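You operate a simulated robot arm through the tools that you are given. There is no shell and no other tool.

Carry out the task below with a simulated robot arm. There is one attempt and no reset: what you move stays moved.

JOB
Stand the yellow carton in a bowl of water from the tap.
Fine: slide the steel bowl under the tap, fill it about half full and slide it back where it stood; spill nothing. Set down upright: yellow carton.
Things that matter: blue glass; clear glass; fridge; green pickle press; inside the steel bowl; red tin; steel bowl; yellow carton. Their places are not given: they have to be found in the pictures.

It is judged by the outcome, as a careful person would: the job done as asked, and still so three seconds after it is handed in. It fails if anything else is knocked over, pushed out of place, dropped, spilled or broken.

ROBOT AND FRAMES
A 6-joint arm with a two-finger parallel gripper, fixed in place. Base frame: the origin is at the foot of the arm, x ahead of it, y to its left, z up. Units: m, degrees, N and s.
With the tool pointing down near the work surface it reaches from about 0.32 to 0.7 m from the base axis. Its first joint turns from -166.0 to 166.0 degrees. Payload 4.1 kg.
The tool frame sits at the grasp point between the pads (the TCP): z along the fingers, y along the line on which they close. The tips reach 0.023 m beyond it. Largest opening 0.094 m; finger width 0.038, thickness 0.01; the body of the gripper, 0.054 by 0.096 m, starts 0.039 m behind the TCP.
Orientation is that of the tool frame in the base frame, as a unit quaternion [x, y, z, w]. With the fingers straight down and closing along the base's y, the tool's x points along the base's -x, its y along +y and its z along -z.

CONTROLS
- The arm moves only by the tool nudge_tool. Its argument "moves" is a list that holds one entry, the list of rows, each a list of 7 numbers: the turn, a rotation vector about the tool's x, y, z in units of 120 degrees (1.0 is 120 degrees), then the shift along the tool's x, y, z in units of 250 mm (1.0 is 250 mm), then the closure, from 0 (fully open) to 1 (shut). In form: [[[ax, ay, az, dx, dy, dz, hand], ...]]. A call has 1 to 20 rows; each row is the pose to reach, as a shift and turn from the pose commanded when the call began, along the tool's axes at that moment. A call with a number of a shift or a turn outside -1 to 1 is refused whole. Rows are played at 5 a second. More than 0.05 m and 8.6 degrees between two rows, or a gripper value outside its range, and nothing of the call is played. Where a pose cannot be reached the arm comes as near as it can. A force on the tool above 70 N (or 10 N above the force at the start of the call, whichever is more), or a blocked arm, ends the call early, and 0.2 s more pass. The fingers move at their own pace (about 0.045 m/s each) and stop on an object; they squeeze with about 21 N. The grip force told is the motor's: it shows also when the fingers shut on nothing. Time passes only in rows, and 0.2 s behind the last, so rows that repeat a pose let the fingers close. It gives the time, the measured TCP pose, the force on the tool (base axes), the opening and the grip force at its end, in the units of the frame above (readings bear some noise), with the torque about the TCP (base axes, N m) and any sound that the robot's microphone picked up.
- Cameras (640 x 400 px; columns grow to the right, rows downward): "scene" is fixed at [0.4096, 0.5089, 1.3707]; the picture's right is [-0.58, 0.81, 0.00], its down [0.11, 0.08, -0.99] and it looks along [-0.80, -0.58, -0.14] (base axes); focal length 214 px, centre (320, 200). "wrist" rides on the gripper at [0.086, 0.016, -0.074] in the tool frame; the picture's right is [-0.18, 0.98, 0.00], its down [-0.58, -0.11, -0.81] and it looks along [-0.79, -0.15, 0.59] (tool axes); focal length 243 px, centre (320, 200).
- capture(camera): a new picture of that camera. It takes no simulated time.
- move_column(by): slides the trunk up (or, below 0, down) by that many m; the arm rides with it, the base frame stays. It gives what a move gives, with no picture.
- pixel_to_xyz(camera, pixels): for up to 12 pixels [column, row] of the newest picture of that camera ("zoom" is the newest enlarged one), the place [x, y, z] in the base frame of the surface seen there, good to about 0.003 m, but the place of the scene camera against the robot may be out by one fixed shift of up to 0.018 m in any direction. It takes no simulated time.
- close_up(camera, box): a new picture of the part [left, top, right, bottom] of that camera's present view, enlarged. It takes no simulated time.
- sign_off(): hands the job in; it is judged then, once.

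Open the gripper and draw the arm clear of the work before you hand the job in, unless the task says otherwise.

The tools are called as a command line: name --argument value ..., lists and objects as JSON in quotes. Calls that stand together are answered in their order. nudge_tool: Moves the arm, as the interface text tells. Its arguments: {"type":"object","properties":{"moves":{"type":"array"}},"required":["moves"]} The other tools are called the same way: move_column (by) slides the trunk up or down; capture (camera) takes a picture; pixel_to_xyz (camera, pixels) gives the place of the surface under pixels of a picture; close_up (camera, box) takes an enlarged picture of a part of a camera's view; sign_off () hands the job in.

At the start:

```text
t: 0.0
position: [0.1498, 0.298, 1.2476]
orientation: [0.0, 1.0, 0.0, 0.0]
wrist_force: [-0.2, -0.2, 0.5]
moment: [0.0, 0.0, 0.01]
opening: 0.0939
grip_force: 0.1
trunk travel left (down, up): [-0.525, 0.065]
```

scene: 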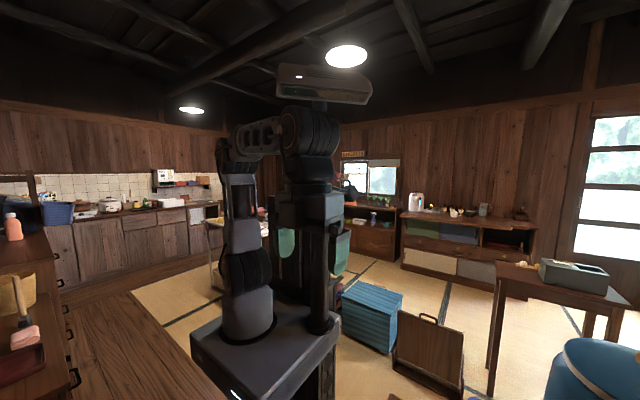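
wrist: 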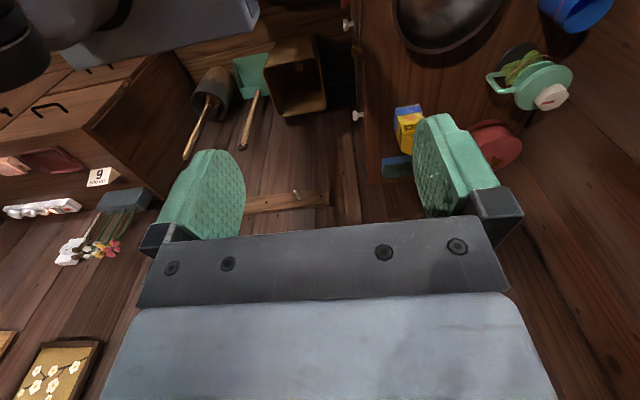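

The wrist picture shows the counter at upper right, with a steel bowl around (450,20), a yellow carton near (408,130), a green pickle press at (535,85) and a red tin at (495,142). I take enlarged views and measure some points before moving.

close_up --camera "wrist" --box '[340, 0, 640, 190]'

pixel_to_xyz --camera "wrist" --pixels '[[450, 20], [408, 130], [410, 110], [535, 85], [550, 98], [495, 142], [395, 165], [580, 8], [380, 80], [290, 90], [420, 70], [560, 200]]'

capture --camera "scene"

```text
2.11 times, centred on (490, 95) of wrist
```

zoom: 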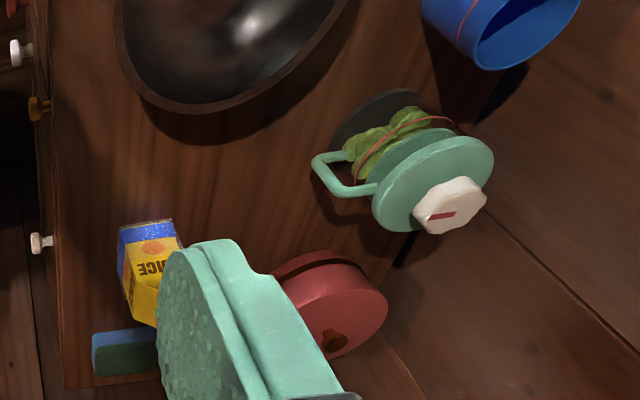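

```text
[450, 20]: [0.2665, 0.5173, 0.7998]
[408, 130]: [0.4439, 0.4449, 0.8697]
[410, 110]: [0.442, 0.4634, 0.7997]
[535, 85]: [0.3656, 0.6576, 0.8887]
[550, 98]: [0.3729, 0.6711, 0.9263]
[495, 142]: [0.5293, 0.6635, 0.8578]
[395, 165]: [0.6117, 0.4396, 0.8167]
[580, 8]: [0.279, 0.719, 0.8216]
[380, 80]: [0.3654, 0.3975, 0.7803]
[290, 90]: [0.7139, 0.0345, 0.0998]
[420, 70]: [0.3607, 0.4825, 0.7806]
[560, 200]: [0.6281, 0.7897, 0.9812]
```

```text
taken
```

scene: 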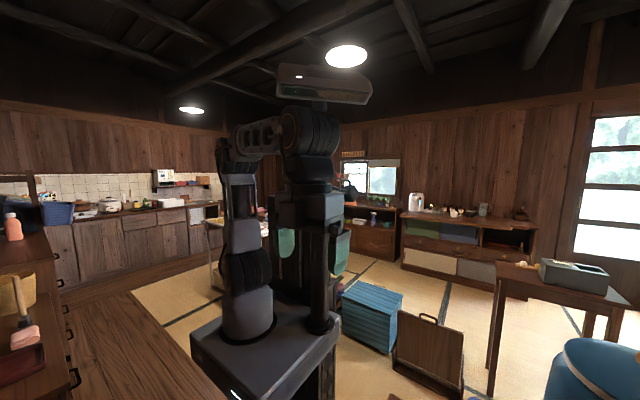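

The bowl's rim is near (0.27,0.52,0.80), the carton near (0.44,0.45), and the tap, fridge and glasses are out of view. I turn the wrist in place to the left (yaw) high above everything to survey.

nudge_tool --moves '[[[0, 0, -0.06, 0, 0, 0, 0], [0, 0, -0.12, 0, 0, 0, 0], [0, 0, -0.18, 0, 0, 0, 0], [0, 0, -0.24, 0, 0, 0, 0], [0, 0, -0.3, 0, 0, 0, 0], [0, 0, -0.36, 0, 0, 0, 0], [0, 0, -0.42, 0, 0, 0, 0]]]'

capture --camera "wrist"

```text
t: 1.6
position: [0.1473, 0.297, 1.2483]
orientation: [-0.428, 0.904, 0.0, 0.0]
wrist_force: [0.6, -1.6, 1.2]
moment: [0.01, -0.01, 0.01]
opening: 0.0941
grip_force: 0.0
trunk travel left (down, up): [-0.525, 0.065]
```

```text
taken
```

wrist: 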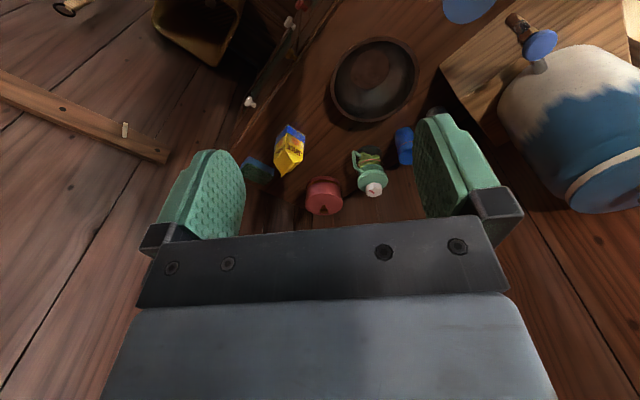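

Now the whole bowl shows at (373,80), the blue cup/glass at (404,145), and a large crock with a wooden tap near (530,45). I take a close-up of the tap region and measure.

close_up --camera "wrist" --box '[400, 0, 640, 150]'

pixel_to_xyz --camera "wrist" --pixels '[[373, 80], [333, 80], [416, 80], [373, 40], [373, 122], [404, 135], [404, 160], [517, 22], [540, 45], [537, 65], [590, 110], [470, 8]]'

close_up --camera "wrist" --box '[230, 20, 470, 220]'

```text
2.67 times, centred on (520, 75) of wrist
```

zoom: 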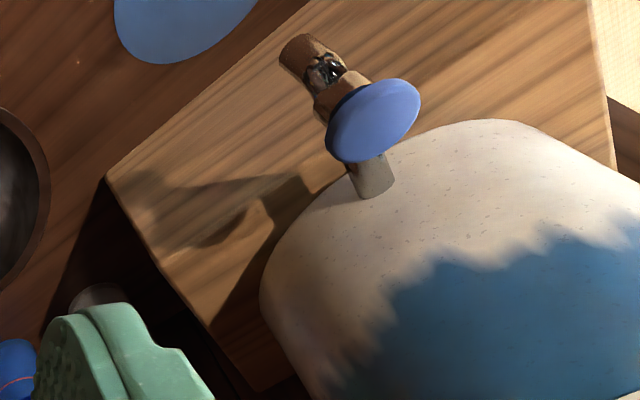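

```text
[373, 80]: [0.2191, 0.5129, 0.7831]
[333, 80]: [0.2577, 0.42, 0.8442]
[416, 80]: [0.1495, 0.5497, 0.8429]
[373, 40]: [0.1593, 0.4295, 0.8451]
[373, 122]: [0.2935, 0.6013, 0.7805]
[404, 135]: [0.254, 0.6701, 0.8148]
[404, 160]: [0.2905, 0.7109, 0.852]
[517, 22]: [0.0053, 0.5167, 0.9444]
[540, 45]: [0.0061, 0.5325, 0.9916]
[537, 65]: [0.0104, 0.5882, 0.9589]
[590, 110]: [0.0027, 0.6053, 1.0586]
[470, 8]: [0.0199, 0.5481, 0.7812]
```

```text
2.00 times, centred on (350, 120) of wrist
```

zoom: 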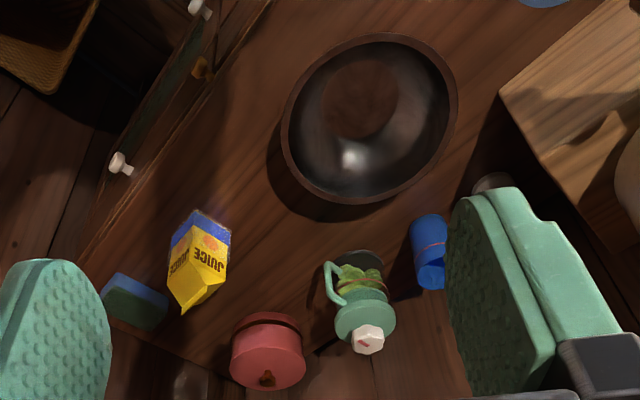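

The crock with its wooden tap sits on a stand near (0.0,0.55), and a blue round patch at (470,8) lies on the counter at (0.02,0.55,0.78). I keep turning left to see the tap and anything behind it.

nudge_tool --moves '[[[0, 0, -0.06, 0, 0, 0, 0], [0, 0, -0.12, 0, 0, 0, 0], [0, 0, -0.18, 0, 0, 0, 0], [0, 0, -0.24, 0, 0, 0, 0], [0, 0, -0.3, 0, 0, 0, 0], [0, 0, -0.36, 0, 0, 0, 0]]]'

capture --camera "wrist"

```text
t: 3.0
position: [0.1481, 0.296, 1.2468]
orientation: [0.73, -0.684, 0.0, 0.0]
wrist_force: [-0.3, 0.5, 0.4]
moment: [0.0, -0.03, -0.01]
opening: 0.0938
grip_force: 0.0
trunk travel left (down, up): [-0.525, 0.065]
```

```text
taken
```

wrist: 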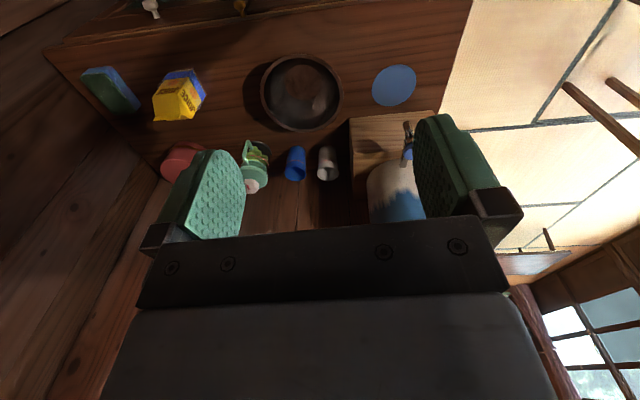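

This view shows the whole counter: sponge (105,90), carton (180,93), red tin (180,160), press (255,165), blue glass (295,163), clear glass (327,163), bowl (300,92), blue disc (394,85), and crock with tap (408,140). I zoom in and measure.

close_up --camera "wrist" --box '[240, 30, 480, 230]'

pixel_to_xyz --camera "wrist" --pixels '[[394, 85], [373, 85], [416, 85], [394, 65], [394, 105], [407, 127], [408, 155], [380, 120], [355, 130], [410, 115], [300, 60], [300, 130]]'

pixel_to_xyz --camera "wrist" --pixels '[[262, 92], [342, 92], [300, 92], [327, 150], [328, 175], [295, 152], [296, 178], [180, 100], [200, 85], [110, 90], [255, 165], [180, 160]]'

close_up --camera "wrist" --box '[40, 30, 280, 230]'

```text
2.00 times, centred on (360, 130) of wrist
```

zoom: 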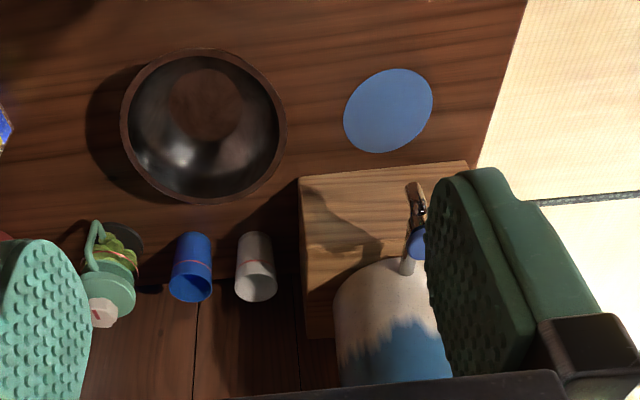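

```text
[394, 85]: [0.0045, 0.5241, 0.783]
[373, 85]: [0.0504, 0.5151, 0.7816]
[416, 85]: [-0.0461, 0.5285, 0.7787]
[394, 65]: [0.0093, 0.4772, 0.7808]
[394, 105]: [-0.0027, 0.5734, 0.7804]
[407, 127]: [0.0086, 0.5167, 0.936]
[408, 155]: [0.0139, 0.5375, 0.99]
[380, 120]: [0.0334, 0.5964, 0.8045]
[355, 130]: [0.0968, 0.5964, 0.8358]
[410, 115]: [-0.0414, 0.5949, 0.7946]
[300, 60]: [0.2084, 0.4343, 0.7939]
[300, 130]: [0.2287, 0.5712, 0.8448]
```

```text
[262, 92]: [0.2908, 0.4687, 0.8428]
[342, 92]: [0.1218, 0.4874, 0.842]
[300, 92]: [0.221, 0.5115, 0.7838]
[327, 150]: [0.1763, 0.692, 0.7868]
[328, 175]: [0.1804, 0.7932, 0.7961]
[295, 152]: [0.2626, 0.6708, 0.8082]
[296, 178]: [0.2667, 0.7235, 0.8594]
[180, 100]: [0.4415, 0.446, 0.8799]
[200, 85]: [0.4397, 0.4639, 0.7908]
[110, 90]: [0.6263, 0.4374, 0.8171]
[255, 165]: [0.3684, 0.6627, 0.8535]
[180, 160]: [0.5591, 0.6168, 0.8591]
```

```text
2.00 times, centred on (160, 130) of wrist
```

zoom: 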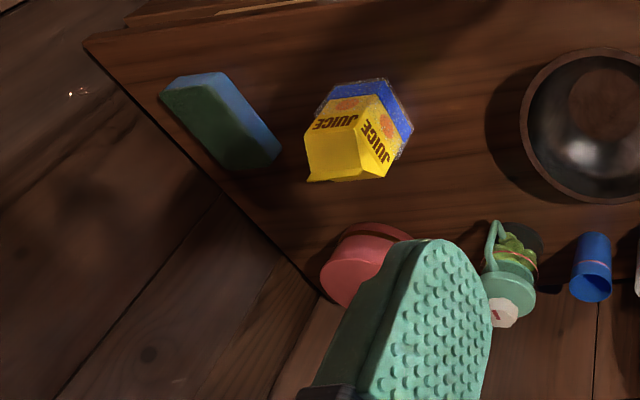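

The layout is clear: counter at z≈0.781, bowl rim at z≈0.843 centred near (0.205,0.488), spout around (0.008,0.517,0.936), blue disc on the counter below it. I move the arm toward the tap (base -x, and down a little), staying well in front of the crock, to see how the tap works.

nudge_tool --moves '[[[0, 0, 0, -0.021, 0.119, 0.067, 0], [0, 0, 0, -0.042, 0.238, 0.133, 0], [0, 0, 0, -0.063, 0.357, 0.2, 0], [0, 0, 0, -0.084, 0.476, 0.267, 0], [0, 0, 0, -0.105, 0.595, 0.333, 0], [0, 0, 0, -0.127, 0.714, 0.4, 0], [0, 0, 0, -0.127, 0.714, 0.4, 0]]]'

capture --camera "wrist"

capture --camera "scene"

```text
t: 4.6
position: [-0.0311, 0.3158, 1.1476]
orientation: [0.729, -0.685, 0.0, 0.001]
wrist_force: [-0.1, -0.4, -0.9]
moment: [0.01, 0.01, 0.03]
opening: 0.0941
grip_force: 0.2
trunk travel left (down, up): [-0.525, 0.065]
```

```text
taken
```

wrist: 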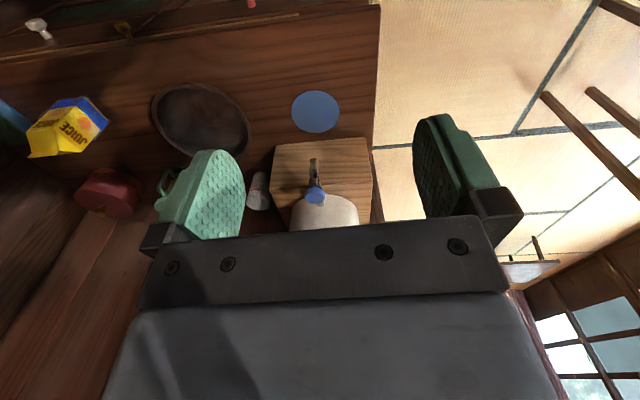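

```text
taken
```

scene: 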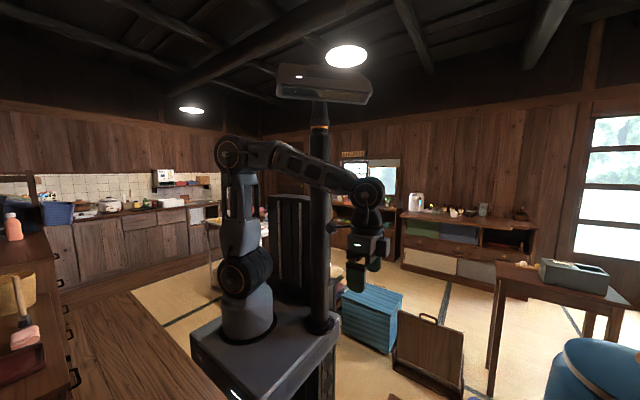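

The tap is now centred at (316,180) between the fingers. I zoom in on it.

close_up --camera "wrist" --box '[260, 80, 380, 230]'

pixel_to_xyz --camera "wrist" --pixels '[[315, 112], [315, 162], [314, 175], [316, 190], [316, 200], [308, 196], [324, 196], [316, 204], [295, 145], [345, 145], [320, 150], [325, 215]]'

```text
2.67 times, centred on (320, 155) of wrist
```

zoom: 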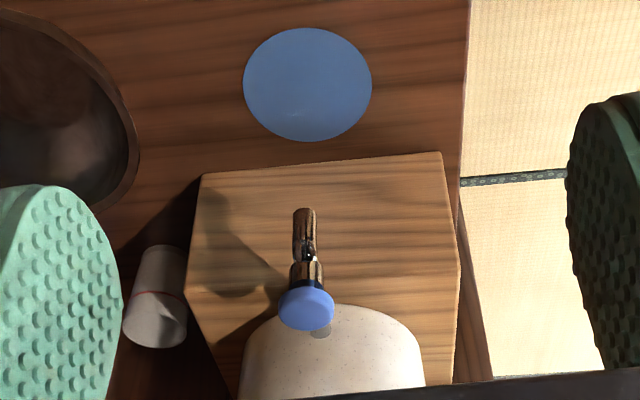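

```text
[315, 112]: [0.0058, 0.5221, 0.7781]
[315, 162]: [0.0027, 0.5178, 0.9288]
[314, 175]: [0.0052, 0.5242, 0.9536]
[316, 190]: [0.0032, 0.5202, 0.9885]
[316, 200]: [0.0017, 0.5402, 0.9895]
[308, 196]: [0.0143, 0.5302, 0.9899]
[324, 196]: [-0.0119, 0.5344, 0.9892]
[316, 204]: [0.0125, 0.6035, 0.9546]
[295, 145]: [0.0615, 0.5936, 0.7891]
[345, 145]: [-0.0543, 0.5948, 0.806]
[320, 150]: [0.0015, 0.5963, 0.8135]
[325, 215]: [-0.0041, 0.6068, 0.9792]
```

The spigot is a vertical spout around (0.004,0.52) with a round blue knob on top at about (0.002,0.531,0.989), stub running back into the crock. I want a side-on look at it, so I move over to the bowl side while turning the wrist further left, staying at z≈1.0 above everything.

nudge_tool --moves '[[[0, 0, -0.0611, -0.0217, -0.1087, 0.0658, 0], [0, 0, -0.1222, -0.0434, -0.2174, 0.1316, 0], [0, 0, -0.1833, -0.065, -0.326, 0.1973, 0], [0, 0, -0.2444, -0.0867, -0.4347, 0.2631, 0], [0, 0, -0.3056, -0.1083, -0.5433, 0.3289, 0], [0, 0, -0.3667, -0.13, -0.652, 0.3947, 0], [0, 0, -0.4278, -0.1517, -0.7607, 0.4604, 0], [0, 0, -0.4889, -0.1733, -0.8693, 0.5262, 0], [0, 0, -0.55, -0.195, -0.978, 0.592, 0], [0, 0, -0.55, -0.195, -0.978, 0.592, 0]]]'

capture --camera "wrist"

```text
t: 6.8
position: [0.2103, 0.3792, 0.9972]
orientation: [0.984, -0.176, 0.001, 0.0]
wrist_force: [0.4, 0.5, 1.1]
moment: [-0.02, 0.0, -0.01]
opening: 0.0942
grip_force: 0.0
trunk travel left (down, up): [-0.525, 0.065]
```

```text
taken
```

wrist: 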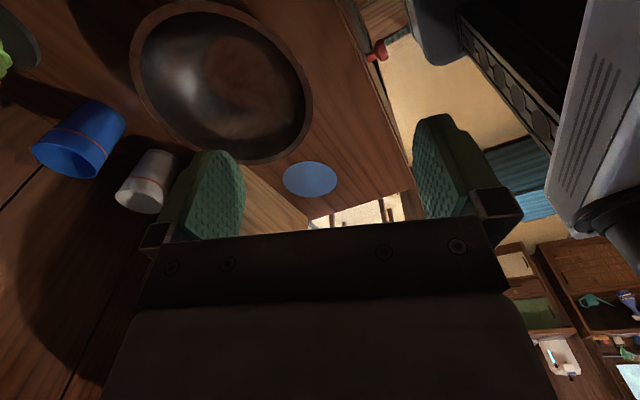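

The tap is now hidden above the view, behind the gripper. I tilt the tool about its y axis by 30 degrees so the camera looks nearly level toward the tap.

nudge_tool --moves '[[[0, -0.0625, 0, 0, 0, 0, 0], [0, -0.125, 0, 0, 0, 0, 0], [0, -0.1875, 0, 0, 0, 0, 0], [0, -0.25, 0, 0, 0, 0, 0], [0, -0.25, 0, 0, 0, 0, 0]]]'

capture --camera "wrist"

```text
t: 8.0
position: [0.2099, 0.3835, 1.0003]
orientation: [0.951, -0.17, -0.256, -0.046]
wrist_force: [0.3, 0.2, 0.7]
moment: [-0.04, -0.01, 0.01]
opening: 0.0941
grip_force: 0.0
trunk travel left (down, up): [-0.525, 0.065]
```

```text
taken
```

wrist: 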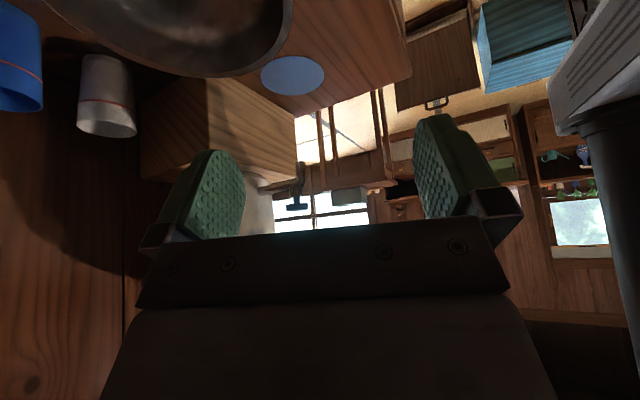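

Now the tap appears in profile at about (298,190). I enlarge it and measure.

close_up --camera "wrist" --box '[250, 150, 340, 220]'

pixel_to_xyz --camera "wrist" --pixels '[[297, 168], [297, 180], [298, 192], [297, 206], [290, 206], [305, 206], [280, 190], [290, 90], [285, 110], [255, 130]]'

```text
5.71 times, centred on (295, 185) of wrist
```

zoom: 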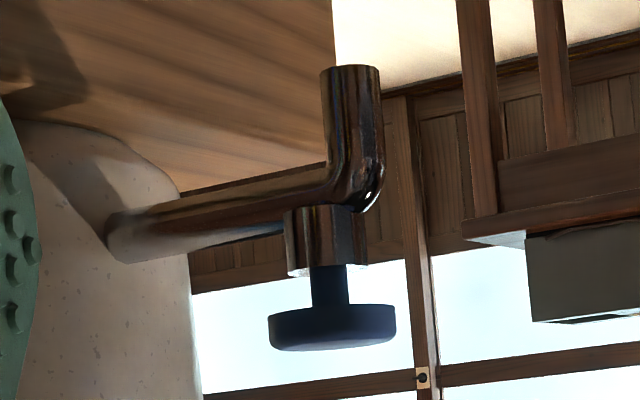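

```text
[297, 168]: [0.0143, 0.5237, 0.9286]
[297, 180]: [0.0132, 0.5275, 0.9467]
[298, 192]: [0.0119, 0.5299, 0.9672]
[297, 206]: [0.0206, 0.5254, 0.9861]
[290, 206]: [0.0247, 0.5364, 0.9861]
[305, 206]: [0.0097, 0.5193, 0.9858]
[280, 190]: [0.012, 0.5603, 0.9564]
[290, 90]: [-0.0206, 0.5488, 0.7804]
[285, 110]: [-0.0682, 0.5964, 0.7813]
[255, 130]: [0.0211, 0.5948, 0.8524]
```

The profile (image is upside down) shows a pipe bending down to a spout ending near z≈0.92, and on top a mushroom-shaped knob on a slim stem — most likely a push button — at about (0.002,0.531), top z≈0.99. The stand's face at y≈0.596 is taller than the bowl rim, so the bowl centre must stay at y below about 0.507. I untilt the tool now.

nudge_tool --moves '[[[0, 0.0625, 0, 0, 0, 0, 0], [0, 0.125, 0, 0, 0, 0, 0], [0, 0.1875, 0, 0, 0, 0, 0], [0, 0.25, 0, 0, 0, 0, 0], [0, 0.25, 0, 0, 0, 0, 0]]]'

nudge_tool --moves '[[[0, 0, 0.0648, 0, 0, 0, 0], [0, 0, 0.1296, 0, 0, 0, 0], [0, 0, 0.1944, 0, 0, 0, 0], [0, 0, 0.2592, 0, 0, 0, 0], [0, 0, 0.324, 0, 0, 0, 0], [0, 0, 0.3888, 0, 0, 0, 0], [0, 0, 0.4536, 0, 0, 0, 0], [0, 0, 0.5184, 0, 0, 0, 0], [0, 0, 0.583, 0, 0, 0, 0], [0, 0, 0.583, 0, 0, 0, 0]]]'

capture --camera "wrist"

```text
t: 9.2
position: [0.2097, 0.3814, 0.9995]
orientation: [0.984, -0.177, 0.0, 0.0]
wrist_force: [1.3, 0.6, 0.3]
moment: [0.02, 0.01, -0.01]
opening: 0.0939
grip_force: 0.1
trunk travel left (down, up): [-0.525, 0.065]
```

```text
t: 11.4
position: [0.2091, 0.3817, 1.0007]
orientation: [-0.704, 0.71, 0.0, 0.0]
wrist_force: [-0.2, 0.5, 0.4]
moment: [-0.01, 0.02, 0.03]
opening: 0.094
grip_force: 0.1
trunk travel left (down, up): [-0.525, 0.065]
```

```text
taken
```

wrist: 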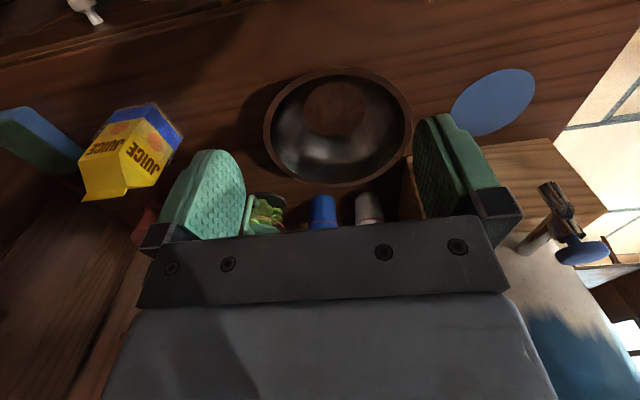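

The whole bowl is visible at (338,125). I zoom in and sample rim and wall points for a circle fit.

close_up --camera "wrist" --box '[240, 60, 430, 195]'

pixel_to_xyz --camera "wrist" --pixels '[[266, 125], [268, 135], [273, 147], [290, 168], [310, 180], [335, 184], [370, 176], [395, 160], [408, 135], [409, 120], [395, 95], [360, 73]]'

pixel_to_xyz --camera "wrist" --pixels '[[335, 105], [310, 105], [362, 105], [335, 85], [335, 135], [290, 115], [385, 115], [335, 150], [335, 165], [275, 125], [400, 125], [268, 118]]'

```text
2.96 times, centred on (335, 128) of wrist
```

zoom: 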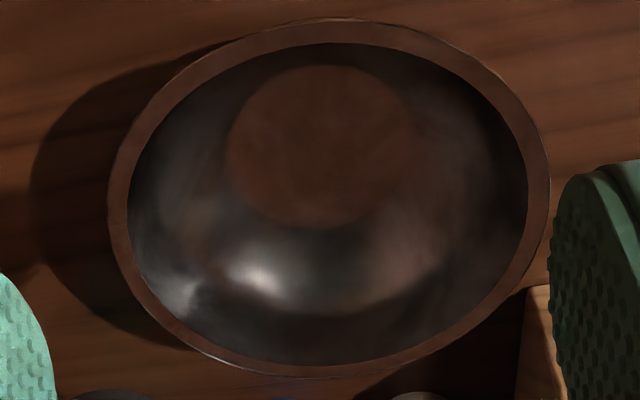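

```text
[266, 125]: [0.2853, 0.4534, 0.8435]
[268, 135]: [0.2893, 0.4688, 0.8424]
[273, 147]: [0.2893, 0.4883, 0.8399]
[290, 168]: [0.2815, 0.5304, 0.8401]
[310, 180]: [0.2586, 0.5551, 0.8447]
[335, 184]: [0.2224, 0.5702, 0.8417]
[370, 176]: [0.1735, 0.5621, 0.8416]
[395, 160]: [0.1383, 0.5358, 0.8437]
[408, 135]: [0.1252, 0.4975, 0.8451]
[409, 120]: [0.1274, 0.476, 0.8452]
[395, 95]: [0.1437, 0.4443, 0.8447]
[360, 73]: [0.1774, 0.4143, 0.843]
```

```text
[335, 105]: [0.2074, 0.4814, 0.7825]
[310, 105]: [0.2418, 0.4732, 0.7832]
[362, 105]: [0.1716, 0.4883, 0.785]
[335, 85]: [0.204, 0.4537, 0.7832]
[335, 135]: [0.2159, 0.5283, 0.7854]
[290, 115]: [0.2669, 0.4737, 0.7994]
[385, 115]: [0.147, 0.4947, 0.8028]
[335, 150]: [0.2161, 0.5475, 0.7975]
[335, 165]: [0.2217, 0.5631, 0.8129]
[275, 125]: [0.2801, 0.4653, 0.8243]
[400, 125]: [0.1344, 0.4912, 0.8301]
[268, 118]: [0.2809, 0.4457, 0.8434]
```

Fit: bowl centre ≈ (0.210,0.489), mid-rim radius ≈ 0.082, rim z ≈ 0.843, floor z ≈ 0.783, wall steep near the rim. I'll grip the +x side of the rim with the fingers closing along x; first hover above it at z≈0.93.

nudge_tool --moves '[[[0, 0, 0, -0.108, -0.08, 0.07, 0], [0, 0, 0, -0.216, -0.16, 0.14, 0], [0, 0, 0, -0.324, -0.24, 0.21, 0], [0, 0, 0, -0.432, -0.32, 0.28, 0], [0, 0, 0, -0.432, -0.32, 0.28, 0]]]'

capture --camera "wrist"

capture --camera "scene"

```text
t: 12.6
position: [0.2909, 0.4885, 0.9306]
orientation: [-0.705, 0.71, 0.0, 0.0]
wrist_force: [-1.2, -0.4, -0.1]
moment: [0.04, 0.02, 0.0]
opening: 0.0939
grip_force: 0.1
trunk travel left (down, up): [-0.525, 0.065]
```

```text
taken
```

wrist: 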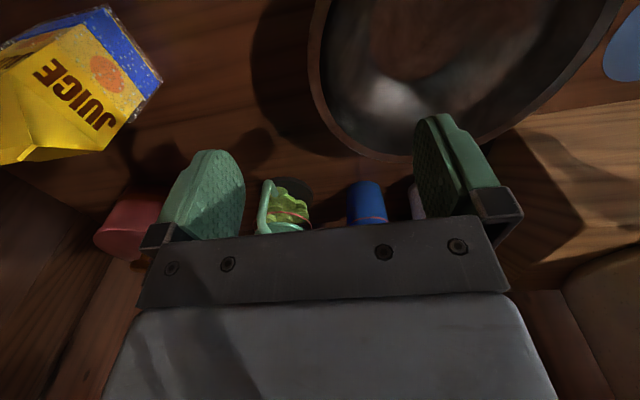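

```text
taken
```

scene: 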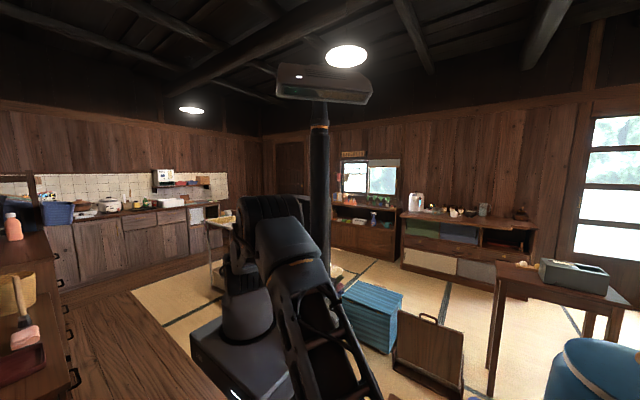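

The rim's +x edge lies between the fingers. I descend to TCP z≈0.855 (tips ~11 mm below rim level) and close partway to about 26 mm so I can check centring before gripping.

nudge_tool --moves '[[[0, 0, 0, 0, 0, 0.08, 0], [0, 0, 0, 0, 0, 0.16, 0], [0, 0, 0, 0, 0, 0.24, 0], [0, 0, 0, 0, 0, 0.302, 0], [0, 0, 0, 0, 0, 0.302, 0.3], [0, 0, 0, 0, 0, 0.302, 0.5], [0, 0, 0, 0, 0, 0.302, 0.72], [0, 0, 0, 0, 0, 0.302, 0.72], [0, 0, 0, 0, 0, 0.302, 0.72]]]'

capture --camera "wrist"

```text
t: 14.6
position: [0.2887, 0.4901, 0.8544]
orientation: [-0.706, 0.709, -0.001, 0.0]
wrist_force: [-0.3, -0.5, 0.0]
moment: [-0.03, 0.02, -0.03]
opening: 0.0263
grip_force: 0.2
trunk travel left (down, up): [-0.525, 0.065]
```

```text
taken
```

wrist: 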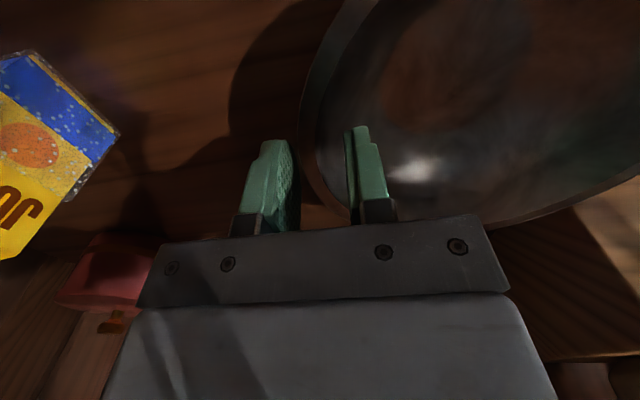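

The fingers straddle the rim (rim passes between columns 300 and 350 at the fingers). I close to grip it and check the readings.

nudge_tool --moves '[[[0, 0, 0, 0, 0, 0, 0.8], [0, 0, 0, 0, 0, 0, 0.87], [0, 0, 0, 0, 0, 0, 0.94], [0, 0, 0, 0, 0, 0, 1.0], [0, 0, 0, 0, 0, 0, 1.0]]]'

capture --camera "wrist"

```text
t: 15.8
position: [0.2892, 0.4887, 0.8548]
orientation: [-0.705, 0.71, 0.0, -0.001]
wrist_force: [1.5, 2.2, 2.6]
moment: [0.0, 0.41, -0.19]
opening: 0.0158
grip_force: 21.2
trunk travel left (down, up): [-0.525, 0.065]
```

```text
taken
```

wrist: 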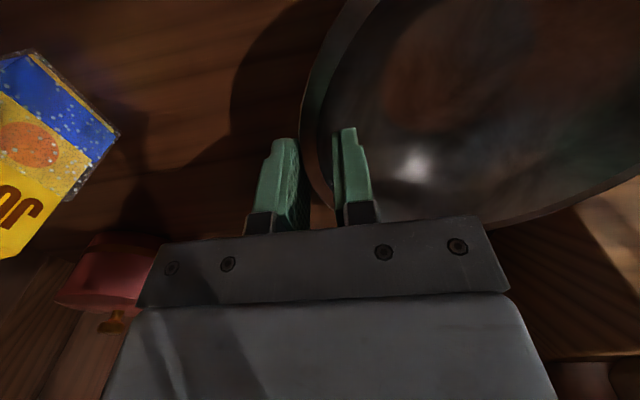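

The rim is held (opening 15.8 mm, 21 N, little side force). I slide the empty bowl slowly toward the tap: 0.198 m in -x and 0.012 m in +y, at constant height.

nudge_tool --moves '[[[0, 0, 0, -0.0034, 0.066, 0, 1], [0, 0, 0, -0.0068, 0.132, 0, 1], [0, 0, 0, -0.0103, 0.198, 0, 1], [0, 0, 0, -0.0137, 0.264, 0, 1], [0, 0, 0, -0.0171, 0.33, 0, 1], [0, 0, 0, -0.0205, 0.396, 0, 1]]]'

capture --camera "wrist"

```text
t: 17.2
position: [0.1907, 0.4952, 0.8534]
orientation: [-0.705, 0.71, 0.0, 0.001]
wrist_force: [-0.8, 0.4, 1.9]
moment: [0.06, 0.43, 0.01]
opening: 0.0156
grip_force: 21.1
trunk travel left (down, up): [-0.525, 0.065]
```

```text
taken
```

wrist: 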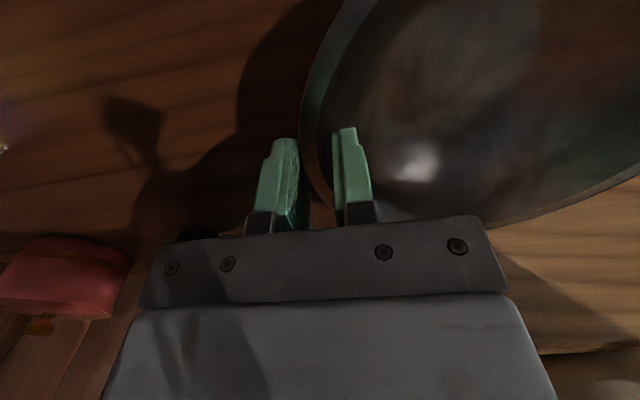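

The bowl follows the gripper. I continue the second half of the slide.

nudge_tool --moves '[[[0, 0, 0, -0.0034, 0.066, 0, 1], [0, 0, 0, -0.0068, 0.132, 0, 1], [0, 0, 0, -0.0103, 0.198, 0, 1], [0, 0, 0, -0.0137, 0.264, 0, 1], [0, 0, 0, -0.0171, 0.33, 0, 1], [0, 0, 0, -0.0205, 0.396, 0, 1]]]'

capture --camera "wrist"

```text
t: 18.6
position: [0.0919, 0.5019, 0.8549]
orientation: [-0.705, 0.71, 0.001, 0.001]
wrist_force: [1.9, 0.7, 6.7]
moment: [0.21, 0.8, 0.01]
opening: 0.0173
grip_force: 21.0
trunk travel left (down, up): [-0.525, 0.065]
```

```text
taken
```

wrist: 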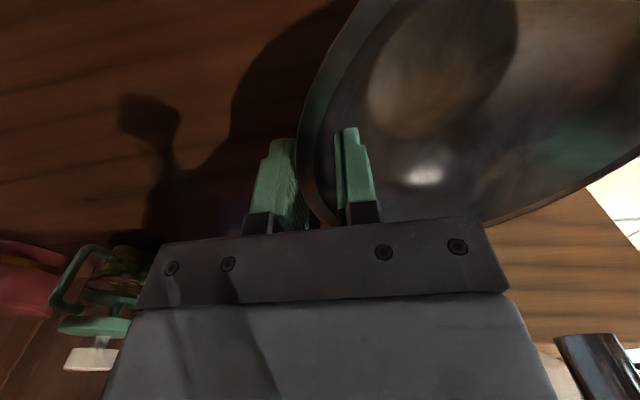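

Force and torque rose a bit (6.7 N, 0.8 Nm), suggesting the bowl's edge rode onto the blue disc. I open the fingers a little to let the bowl settle and look again.

nudge_tool --moves '[[[0, 0, 0, 0, 0, 0, 0.8], [0, 0, 0, 0, 0, 0, 0.72], [0, 0, 0, 0, 0, 0, 0.6], [0, 0, 0, 0, 0, 0, 0.6]]]'

capture --camera "wrist"

```text
t: 19.6
position: [0.0922, 0.5022, 0.8562]
orientation: [-0.705, 0.709, 0.0, 0.0]
wrist_force: [0.2, 0.5, -1.2]
moment: [0.0, -0.01, -0.04]
opening: 0.0378
grip_force: 0.0
trunk travel left (down, up): [-0.525, 0.065]
```

```text
taken
```

wrist: 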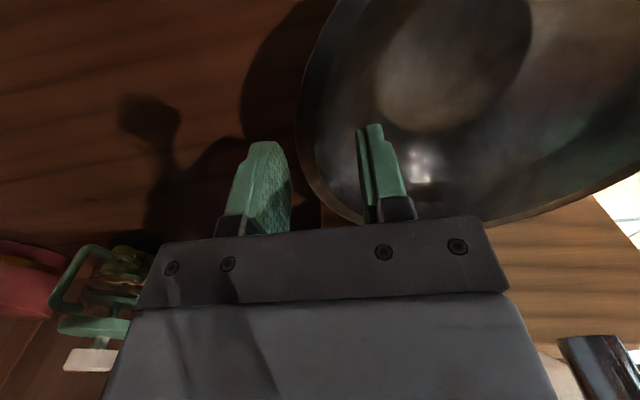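

The bowl shifted slightly as it settled. I raise the gripper straight up, back away from the tap toward the robot, then look at how the bowl sits.

nudge_tool --moves '[[[0, 0, 0, 0, 0, -0.14, 0.6], [0, 0, 0, 0, 0, -0.28, 0.6], [0, 0, 0, 0, 0, -0.42, 0.6], [0, 0, 0, 0.15, 0, -0.5, 0.6], [0, 0, 0, 0.3, 0, -0.55, 0.6], [0, 0, 0, 0.45, 0, -0.6, 0.5], [0, 0, 0, 0.5, 0.12, -0.6, 0.3], [0, 0, 0, 0.5, 0.24, -0.6, 0], [0, 0, 0, 0.5, 0.3, -0.6, 0], [0, 0, 0, 0.5, 0.3, -0.6, 0]]]'

capture --camera "wrist"

```text
t: 21.8
position: [0.0169, 0.3751, 1.0027]
orientation: [-0.705, 0.709, 0.001, -0.001]
wrist_force: [0.1, -0.2, 0.5]
moment: [-0.02, -0.01, 0.02]
opening: 0.0943
grip_force: 0.1
trunk travel left (down, up): [-0.525, 0.065]
```

```text
taken
```

wrist: 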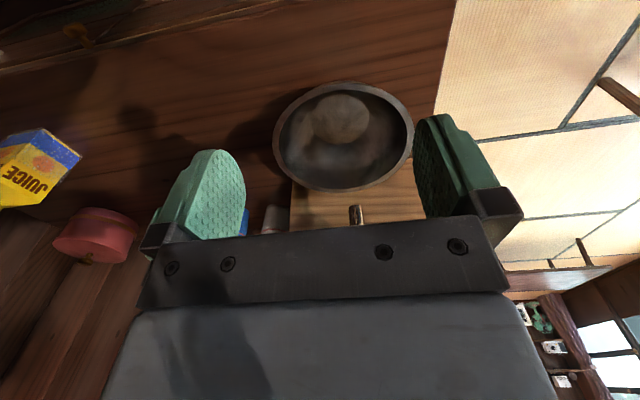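

The bowl is now in front of the stand with the spout tip just visible at (356,215). I zoom in and measure the rim to check whether it sits level and where its centre is.

close_up --camera "wrist" --box '[250, 70, 430, 230]'

pixel_to_xyz --camera "wrist" --pixels '[[276, 145], [279, 155], [290, 172], [310, 185], [340, 190], [370, 187], [395, 170], [409, 145], [409, 125], [395, 102], [360, 88], [300, 98]]'

pixel_to_xyz --camera "wrist" --pixels '[[340, 118], [320, 118], [362, 118], [340, 100], [340, 138], [356, 208], [358, 218], [300, 200], [420, 200], [320, 215], [400, 210], [345, 198]]'

```text
2.50 times, centred on (340, 150) of wrist
```

zoom: 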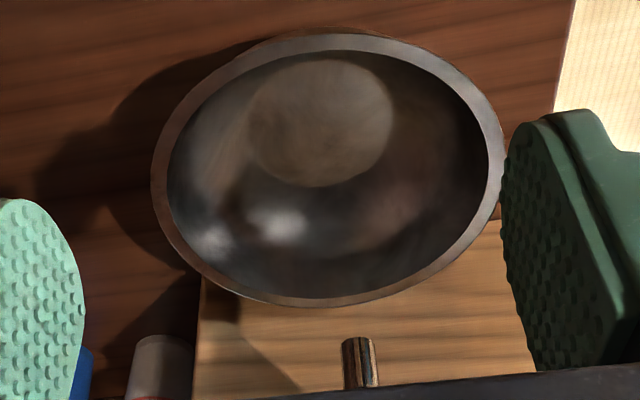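

```text
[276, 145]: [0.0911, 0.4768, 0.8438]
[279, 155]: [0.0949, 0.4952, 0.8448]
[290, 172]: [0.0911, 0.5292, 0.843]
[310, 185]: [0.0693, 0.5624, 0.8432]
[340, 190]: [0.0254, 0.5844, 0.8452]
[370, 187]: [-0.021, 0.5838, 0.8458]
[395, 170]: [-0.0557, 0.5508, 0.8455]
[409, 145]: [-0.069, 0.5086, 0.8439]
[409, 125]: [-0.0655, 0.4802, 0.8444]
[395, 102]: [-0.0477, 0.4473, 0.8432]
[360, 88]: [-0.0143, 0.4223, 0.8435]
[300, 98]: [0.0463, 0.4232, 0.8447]
```

```text
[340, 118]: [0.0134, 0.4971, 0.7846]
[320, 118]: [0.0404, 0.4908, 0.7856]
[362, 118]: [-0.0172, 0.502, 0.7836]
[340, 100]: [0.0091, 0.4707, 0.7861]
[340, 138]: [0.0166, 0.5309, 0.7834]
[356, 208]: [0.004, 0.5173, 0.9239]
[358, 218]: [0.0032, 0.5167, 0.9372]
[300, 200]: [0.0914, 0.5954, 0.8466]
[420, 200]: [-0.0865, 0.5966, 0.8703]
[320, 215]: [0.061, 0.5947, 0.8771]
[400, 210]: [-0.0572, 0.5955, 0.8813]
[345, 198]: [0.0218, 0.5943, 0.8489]
```

The bowl sits level (rim z 0.843–0.846 all round), centre ≈ (0.012,0.502), so the spout at (0.0035,0.517,~0.92) drops well inside it. Before going over the knob I raise the arm and turn it a little to see the crock's top and check clearance for the wrist.

nudge_tool --moves '[[[0, 0, 0.06, 0, 0, -0.11, 0.3], [0, 0, 0.12, 0, 0, -0.22, 0.6], [0, 0, 0.18, 0, 0, -0.34, 1], [0, 0, 0.24, 0, 0, -0.45, 1], [0, 0, 0.3, 0, 0, -0.56, 1], [0, 0, 0.36, 0, 0, -0.68, 1], [0, 0, 0.417, 0, 0, -0.8, 1], [0, 0, 0.417, 0, 0, -0.8, 1]]]'

capture --camera "wrist"

```text
t: 23.6
position: [0.0157, 0.3738, 1.2042]
orientation: [-0.338, 0.941, 0.0, 0.0]
wrist_force: [0.3, -0.7, 0.7]
moment: [0.0, 0.01, 0.0]
opening: 0.0001
grip_force: 21.0
trunk travel left (down, up): [-0.525, 0.065]
```

```text
taken
```

wrist: 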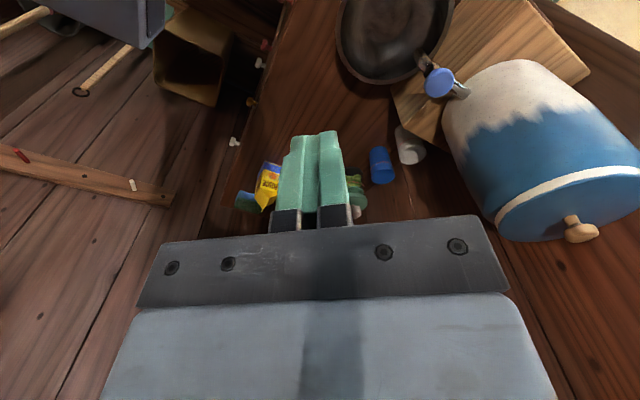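

The crock with lid and wooden lid knob is fully visible on the right. I measure its front edge, the lid, and the blue knob, and zoom on the tap.

pixel_to_xyz --camera "wrist" --pixels '[[438, 82], [430, 82], [448, 82], [438, 72], [440, 94], [500, 210], [570, 180], [640, 170], [580, 232], [520, 225], [600, 120], [540, 170]]'

close_up --camera "wrist" --box '[380, 30, 520, 120]'

```text
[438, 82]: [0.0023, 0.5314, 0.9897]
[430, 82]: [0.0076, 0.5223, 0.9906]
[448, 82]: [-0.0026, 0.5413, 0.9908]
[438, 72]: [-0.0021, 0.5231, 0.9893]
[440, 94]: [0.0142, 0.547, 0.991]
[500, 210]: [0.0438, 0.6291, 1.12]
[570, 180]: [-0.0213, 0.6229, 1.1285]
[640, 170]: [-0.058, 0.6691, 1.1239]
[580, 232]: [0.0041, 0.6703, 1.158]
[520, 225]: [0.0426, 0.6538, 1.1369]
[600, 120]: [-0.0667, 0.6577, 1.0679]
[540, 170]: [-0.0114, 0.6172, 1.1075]
```

```text
4.44 times, centred on (450, 75) of wrist
```

zoom: 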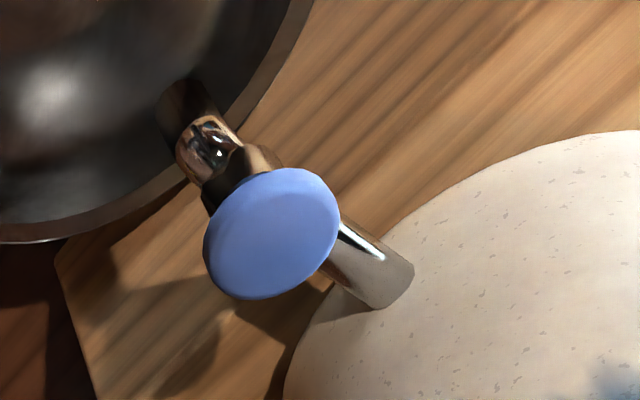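

The knob's flat top is at z≈0.990, centre ≈ (0.004,0.533), radius ≈15 mm; the crock's front is at y≥0.605 with lid at z≈1.13, so the narrow side of the gripper fits. With fingers shut, I turn back (closing axis along x) and hover above the knob at TCP z≈1.07.

nudge_tool --moves '[[[0, 0, -0.06, -0.0494, 0.0703, 0.0766, 1], [0, 0, -0.12, -0.0987, 0.1407, 0.1531, 1], [0, 0, -0.18, -0.1481, 0.211, 0.2297, 1], [0, 0, -0.24, -0.1974, 0.2814, 0.3063, 1], [0, 0, -0.3, -0.2468, 0.3517, 0.3829, 1], [0, 0, -0.36, -0.2961, 0.4221, 0.4594, 1], [0, 0, -0.417, -0.3455, 0.4924, 0.536, 1], [0, 0, -0.417, -0.3455, 0.4924, 0.536, 1]]]'

capture --camera "wrist"

capture --camera "scene"

```text
t: 25.4
position: [0.0031, 0.525, 1.0698]
orientation: [-0.706, 0.708, 0.0, 0.0]
wrist_force: [0.2, 0.4, 0.0]
moment: [-0.02, 0.01, 0.05]
opening: 0.0
grip_force: 21.3
trunk travel left (down, up): [-0.525, 0.065]
```

```text
taken
```

wrist: 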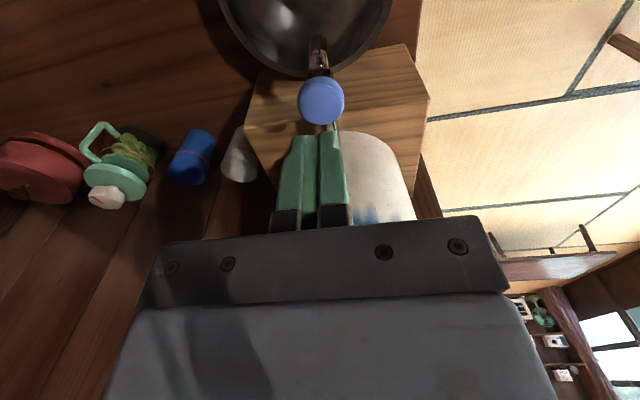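

```text
taken
```

scene: 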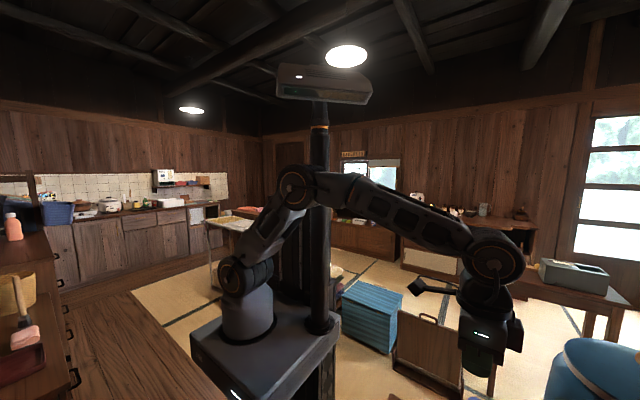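

From here the bowl, spout (318,50) and knob (321,100) all stay in view. I measure the knob once more before descending.

pixel_to_xyz --camera "wrist" --pixels '[[321, 100], [301, 100], [341, 100], [321, 80], [321, 120], [318, 50], [318, 40], [300, 30]]'

close_up --camera "wrist" --box '[220, 0, 420, 130]'

```text
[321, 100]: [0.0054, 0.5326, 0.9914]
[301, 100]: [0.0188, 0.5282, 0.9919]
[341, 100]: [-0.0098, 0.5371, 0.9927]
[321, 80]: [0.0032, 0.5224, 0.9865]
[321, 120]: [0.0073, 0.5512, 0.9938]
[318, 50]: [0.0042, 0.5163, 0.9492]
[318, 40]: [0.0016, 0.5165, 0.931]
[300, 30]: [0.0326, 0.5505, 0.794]
```

```text
3.08 times, centred on (320, 65) of wrist
```

zoom: 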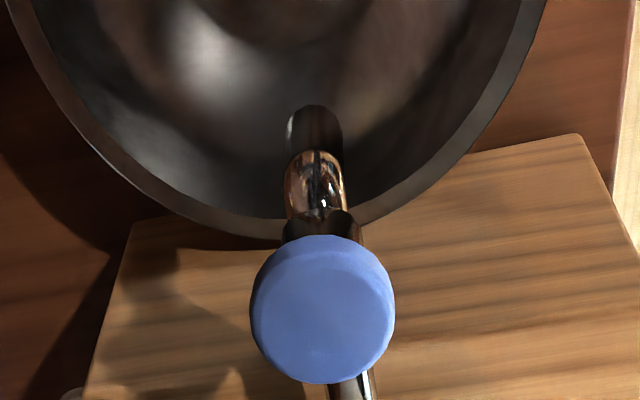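

Knob centre ≈ (0.0045,0.536). I shift slightly and descend so the closed fingertips stop just above the knob (tip z≈0.995).

nudge_tool --moves '[[[0, 0, 0, -0.016, -0.003, 0.06, 1], [0, 0, 0, -0.032, -0.0056, 0.12, 1], [0, 0, 0, -0.032, -0.0056, 0.17, 1], [0, 0, 0, -0.032, -0.0056, 0.205, 1], [0, 0, 0, -0.032, -0.0056, 0.205, 1]]]'

capture --camera "wrist"

```text
t: 26.6
position: [0.004, 0.5336, 1.0185]
orientation: [-0.705, 0.709, 0.0, 0.001]
wrist_force: [0.1, 1.1, -0.8]
moment: [0.03, 0.02, 0.03]
opening: 0.0
grip_force: 20.6
trunk travel left (down, up): [-0.525, 0.065]
```

```text
taken
```

wrist: 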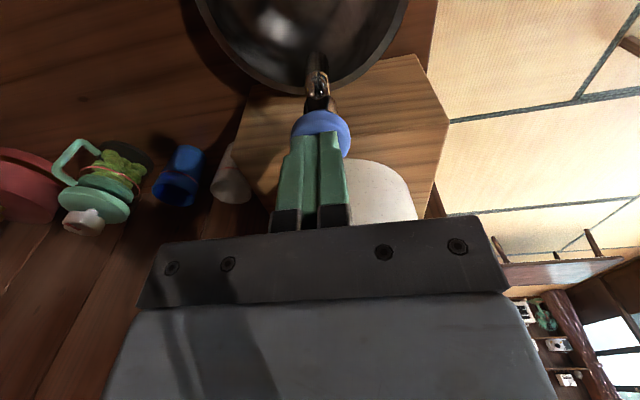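

The fingertips are just above the knob. I press gently to about 3 mm below its top and read force and sound; any flow lands in the bowl.

nudge_tool --moves '[[[0, 0, 0, 0, 0, 0.016, 1], [0, 0, 0, 0, 0, 0.03, 1]]]'

capture --camera "wrist"

```text
t: 27.2
position: [0.0041, 0.5331, 1.0127]
orientation: [-0.705, 0.709, 0.0, 0.0]
wrist_force: [0.0, -1.0, 0.3]
moment: [-0.02, -0.01, 0.02]
opening: 0.0
grip_force: 20.8
trunk travel left (down, up): [-0.525, 0.065]
```

```text
taken
```

wrist: 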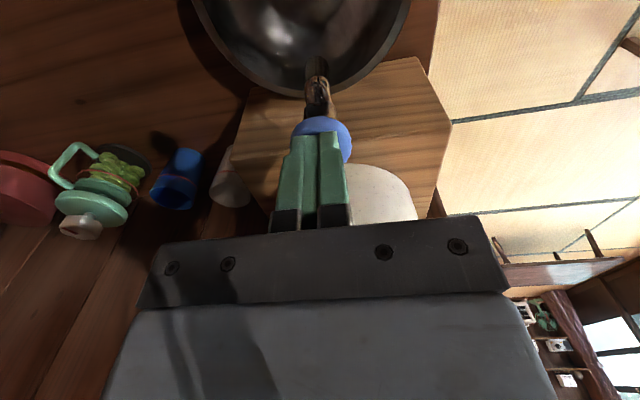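

No contact force yet. I go down in smaller steps, 4 mm more.

nudge_tool --moves '[[[0, 0, 0, 0, 0, 0.008, 1], [0, 0, 0, 0, 0, 0.016, 1]]]'

capture --camera "wrist"

```text
t: 27.8
position: [0.0047, 0.5339, 1.0074]
orientation: [-0.705, 0.709, 0.001, 0.0]
wrist_force: [-2.4, -1.0, 2.7]
moment: [-0.06, 0.08, 0.01]
opening: 0.0
grip_force: 21.2
trunk travel left (down, up): [-0.525, 0.065]
```

```text
taken
```

wrist: 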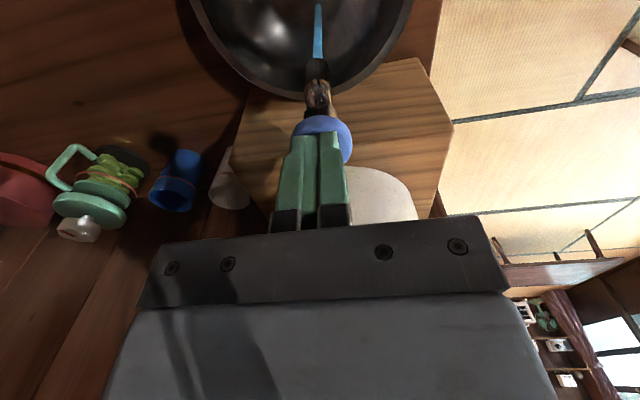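

A blue stream now runs from the spout into the bowl at (318,30), so pressing opens the tap (2.7 N). I hold it for about a second, then check the level.

nudge_tool --moves '[[[0, 0, 0, 0, 0, 0, 1], [0, 0, 0, 0, 0, 0, 1], [0, 0, 0, 0, 0, 0, 1], [0, 0, 0, 0, 0, 0, 1], [0, 0, 0, 0, 0, 0, 1]]]'

close_up --camera "wrist" --box '[180, 0, 420, 130]'

capture --camera "wrist"

pixel_to_xyz --camera "wrist" --pixels '[[280, 10], [280, 30], [300, 15], [340, 15], [350, 30], [260, 15], [300, 50], [320, 5]]'

```text
t: 29.0
position: [0.0058, 0.5349, 1.0082]
orientation: [-0.705, 0.709, 0.0, 0.0]
wrist_force: [-2.0, 0.5, 1.9]
moment: [-0.02, 0.03, 0.02]
opening: 0.0001
grip_force: 20.9
trunk travel left (down, up): [-0.525, 0.065]
```

```text
2.67 times, centred on (300, 65) of wrist
```

zoom: 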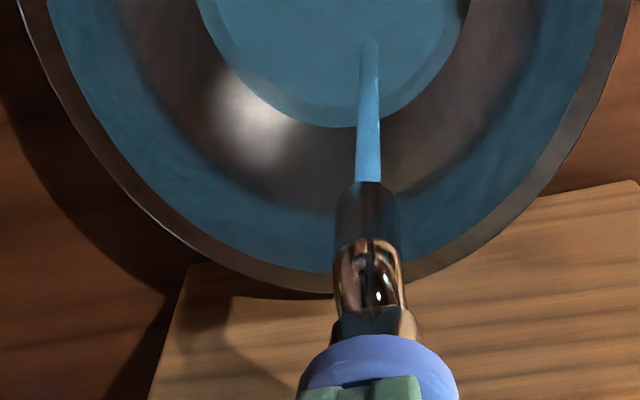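

```text
taken
```

wrist: 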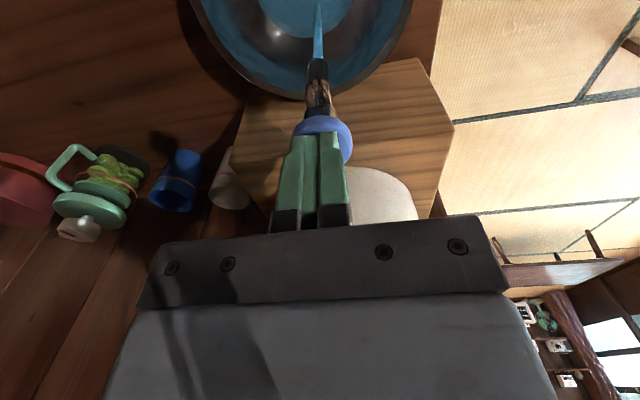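

```text
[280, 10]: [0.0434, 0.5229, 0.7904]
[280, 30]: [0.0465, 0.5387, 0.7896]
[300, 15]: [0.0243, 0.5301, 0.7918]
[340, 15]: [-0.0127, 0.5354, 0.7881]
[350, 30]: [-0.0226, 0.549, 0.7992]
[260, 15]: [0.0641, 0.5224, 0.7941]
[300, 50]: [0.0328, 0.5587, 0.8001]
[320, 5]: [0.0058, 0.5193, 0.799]
```

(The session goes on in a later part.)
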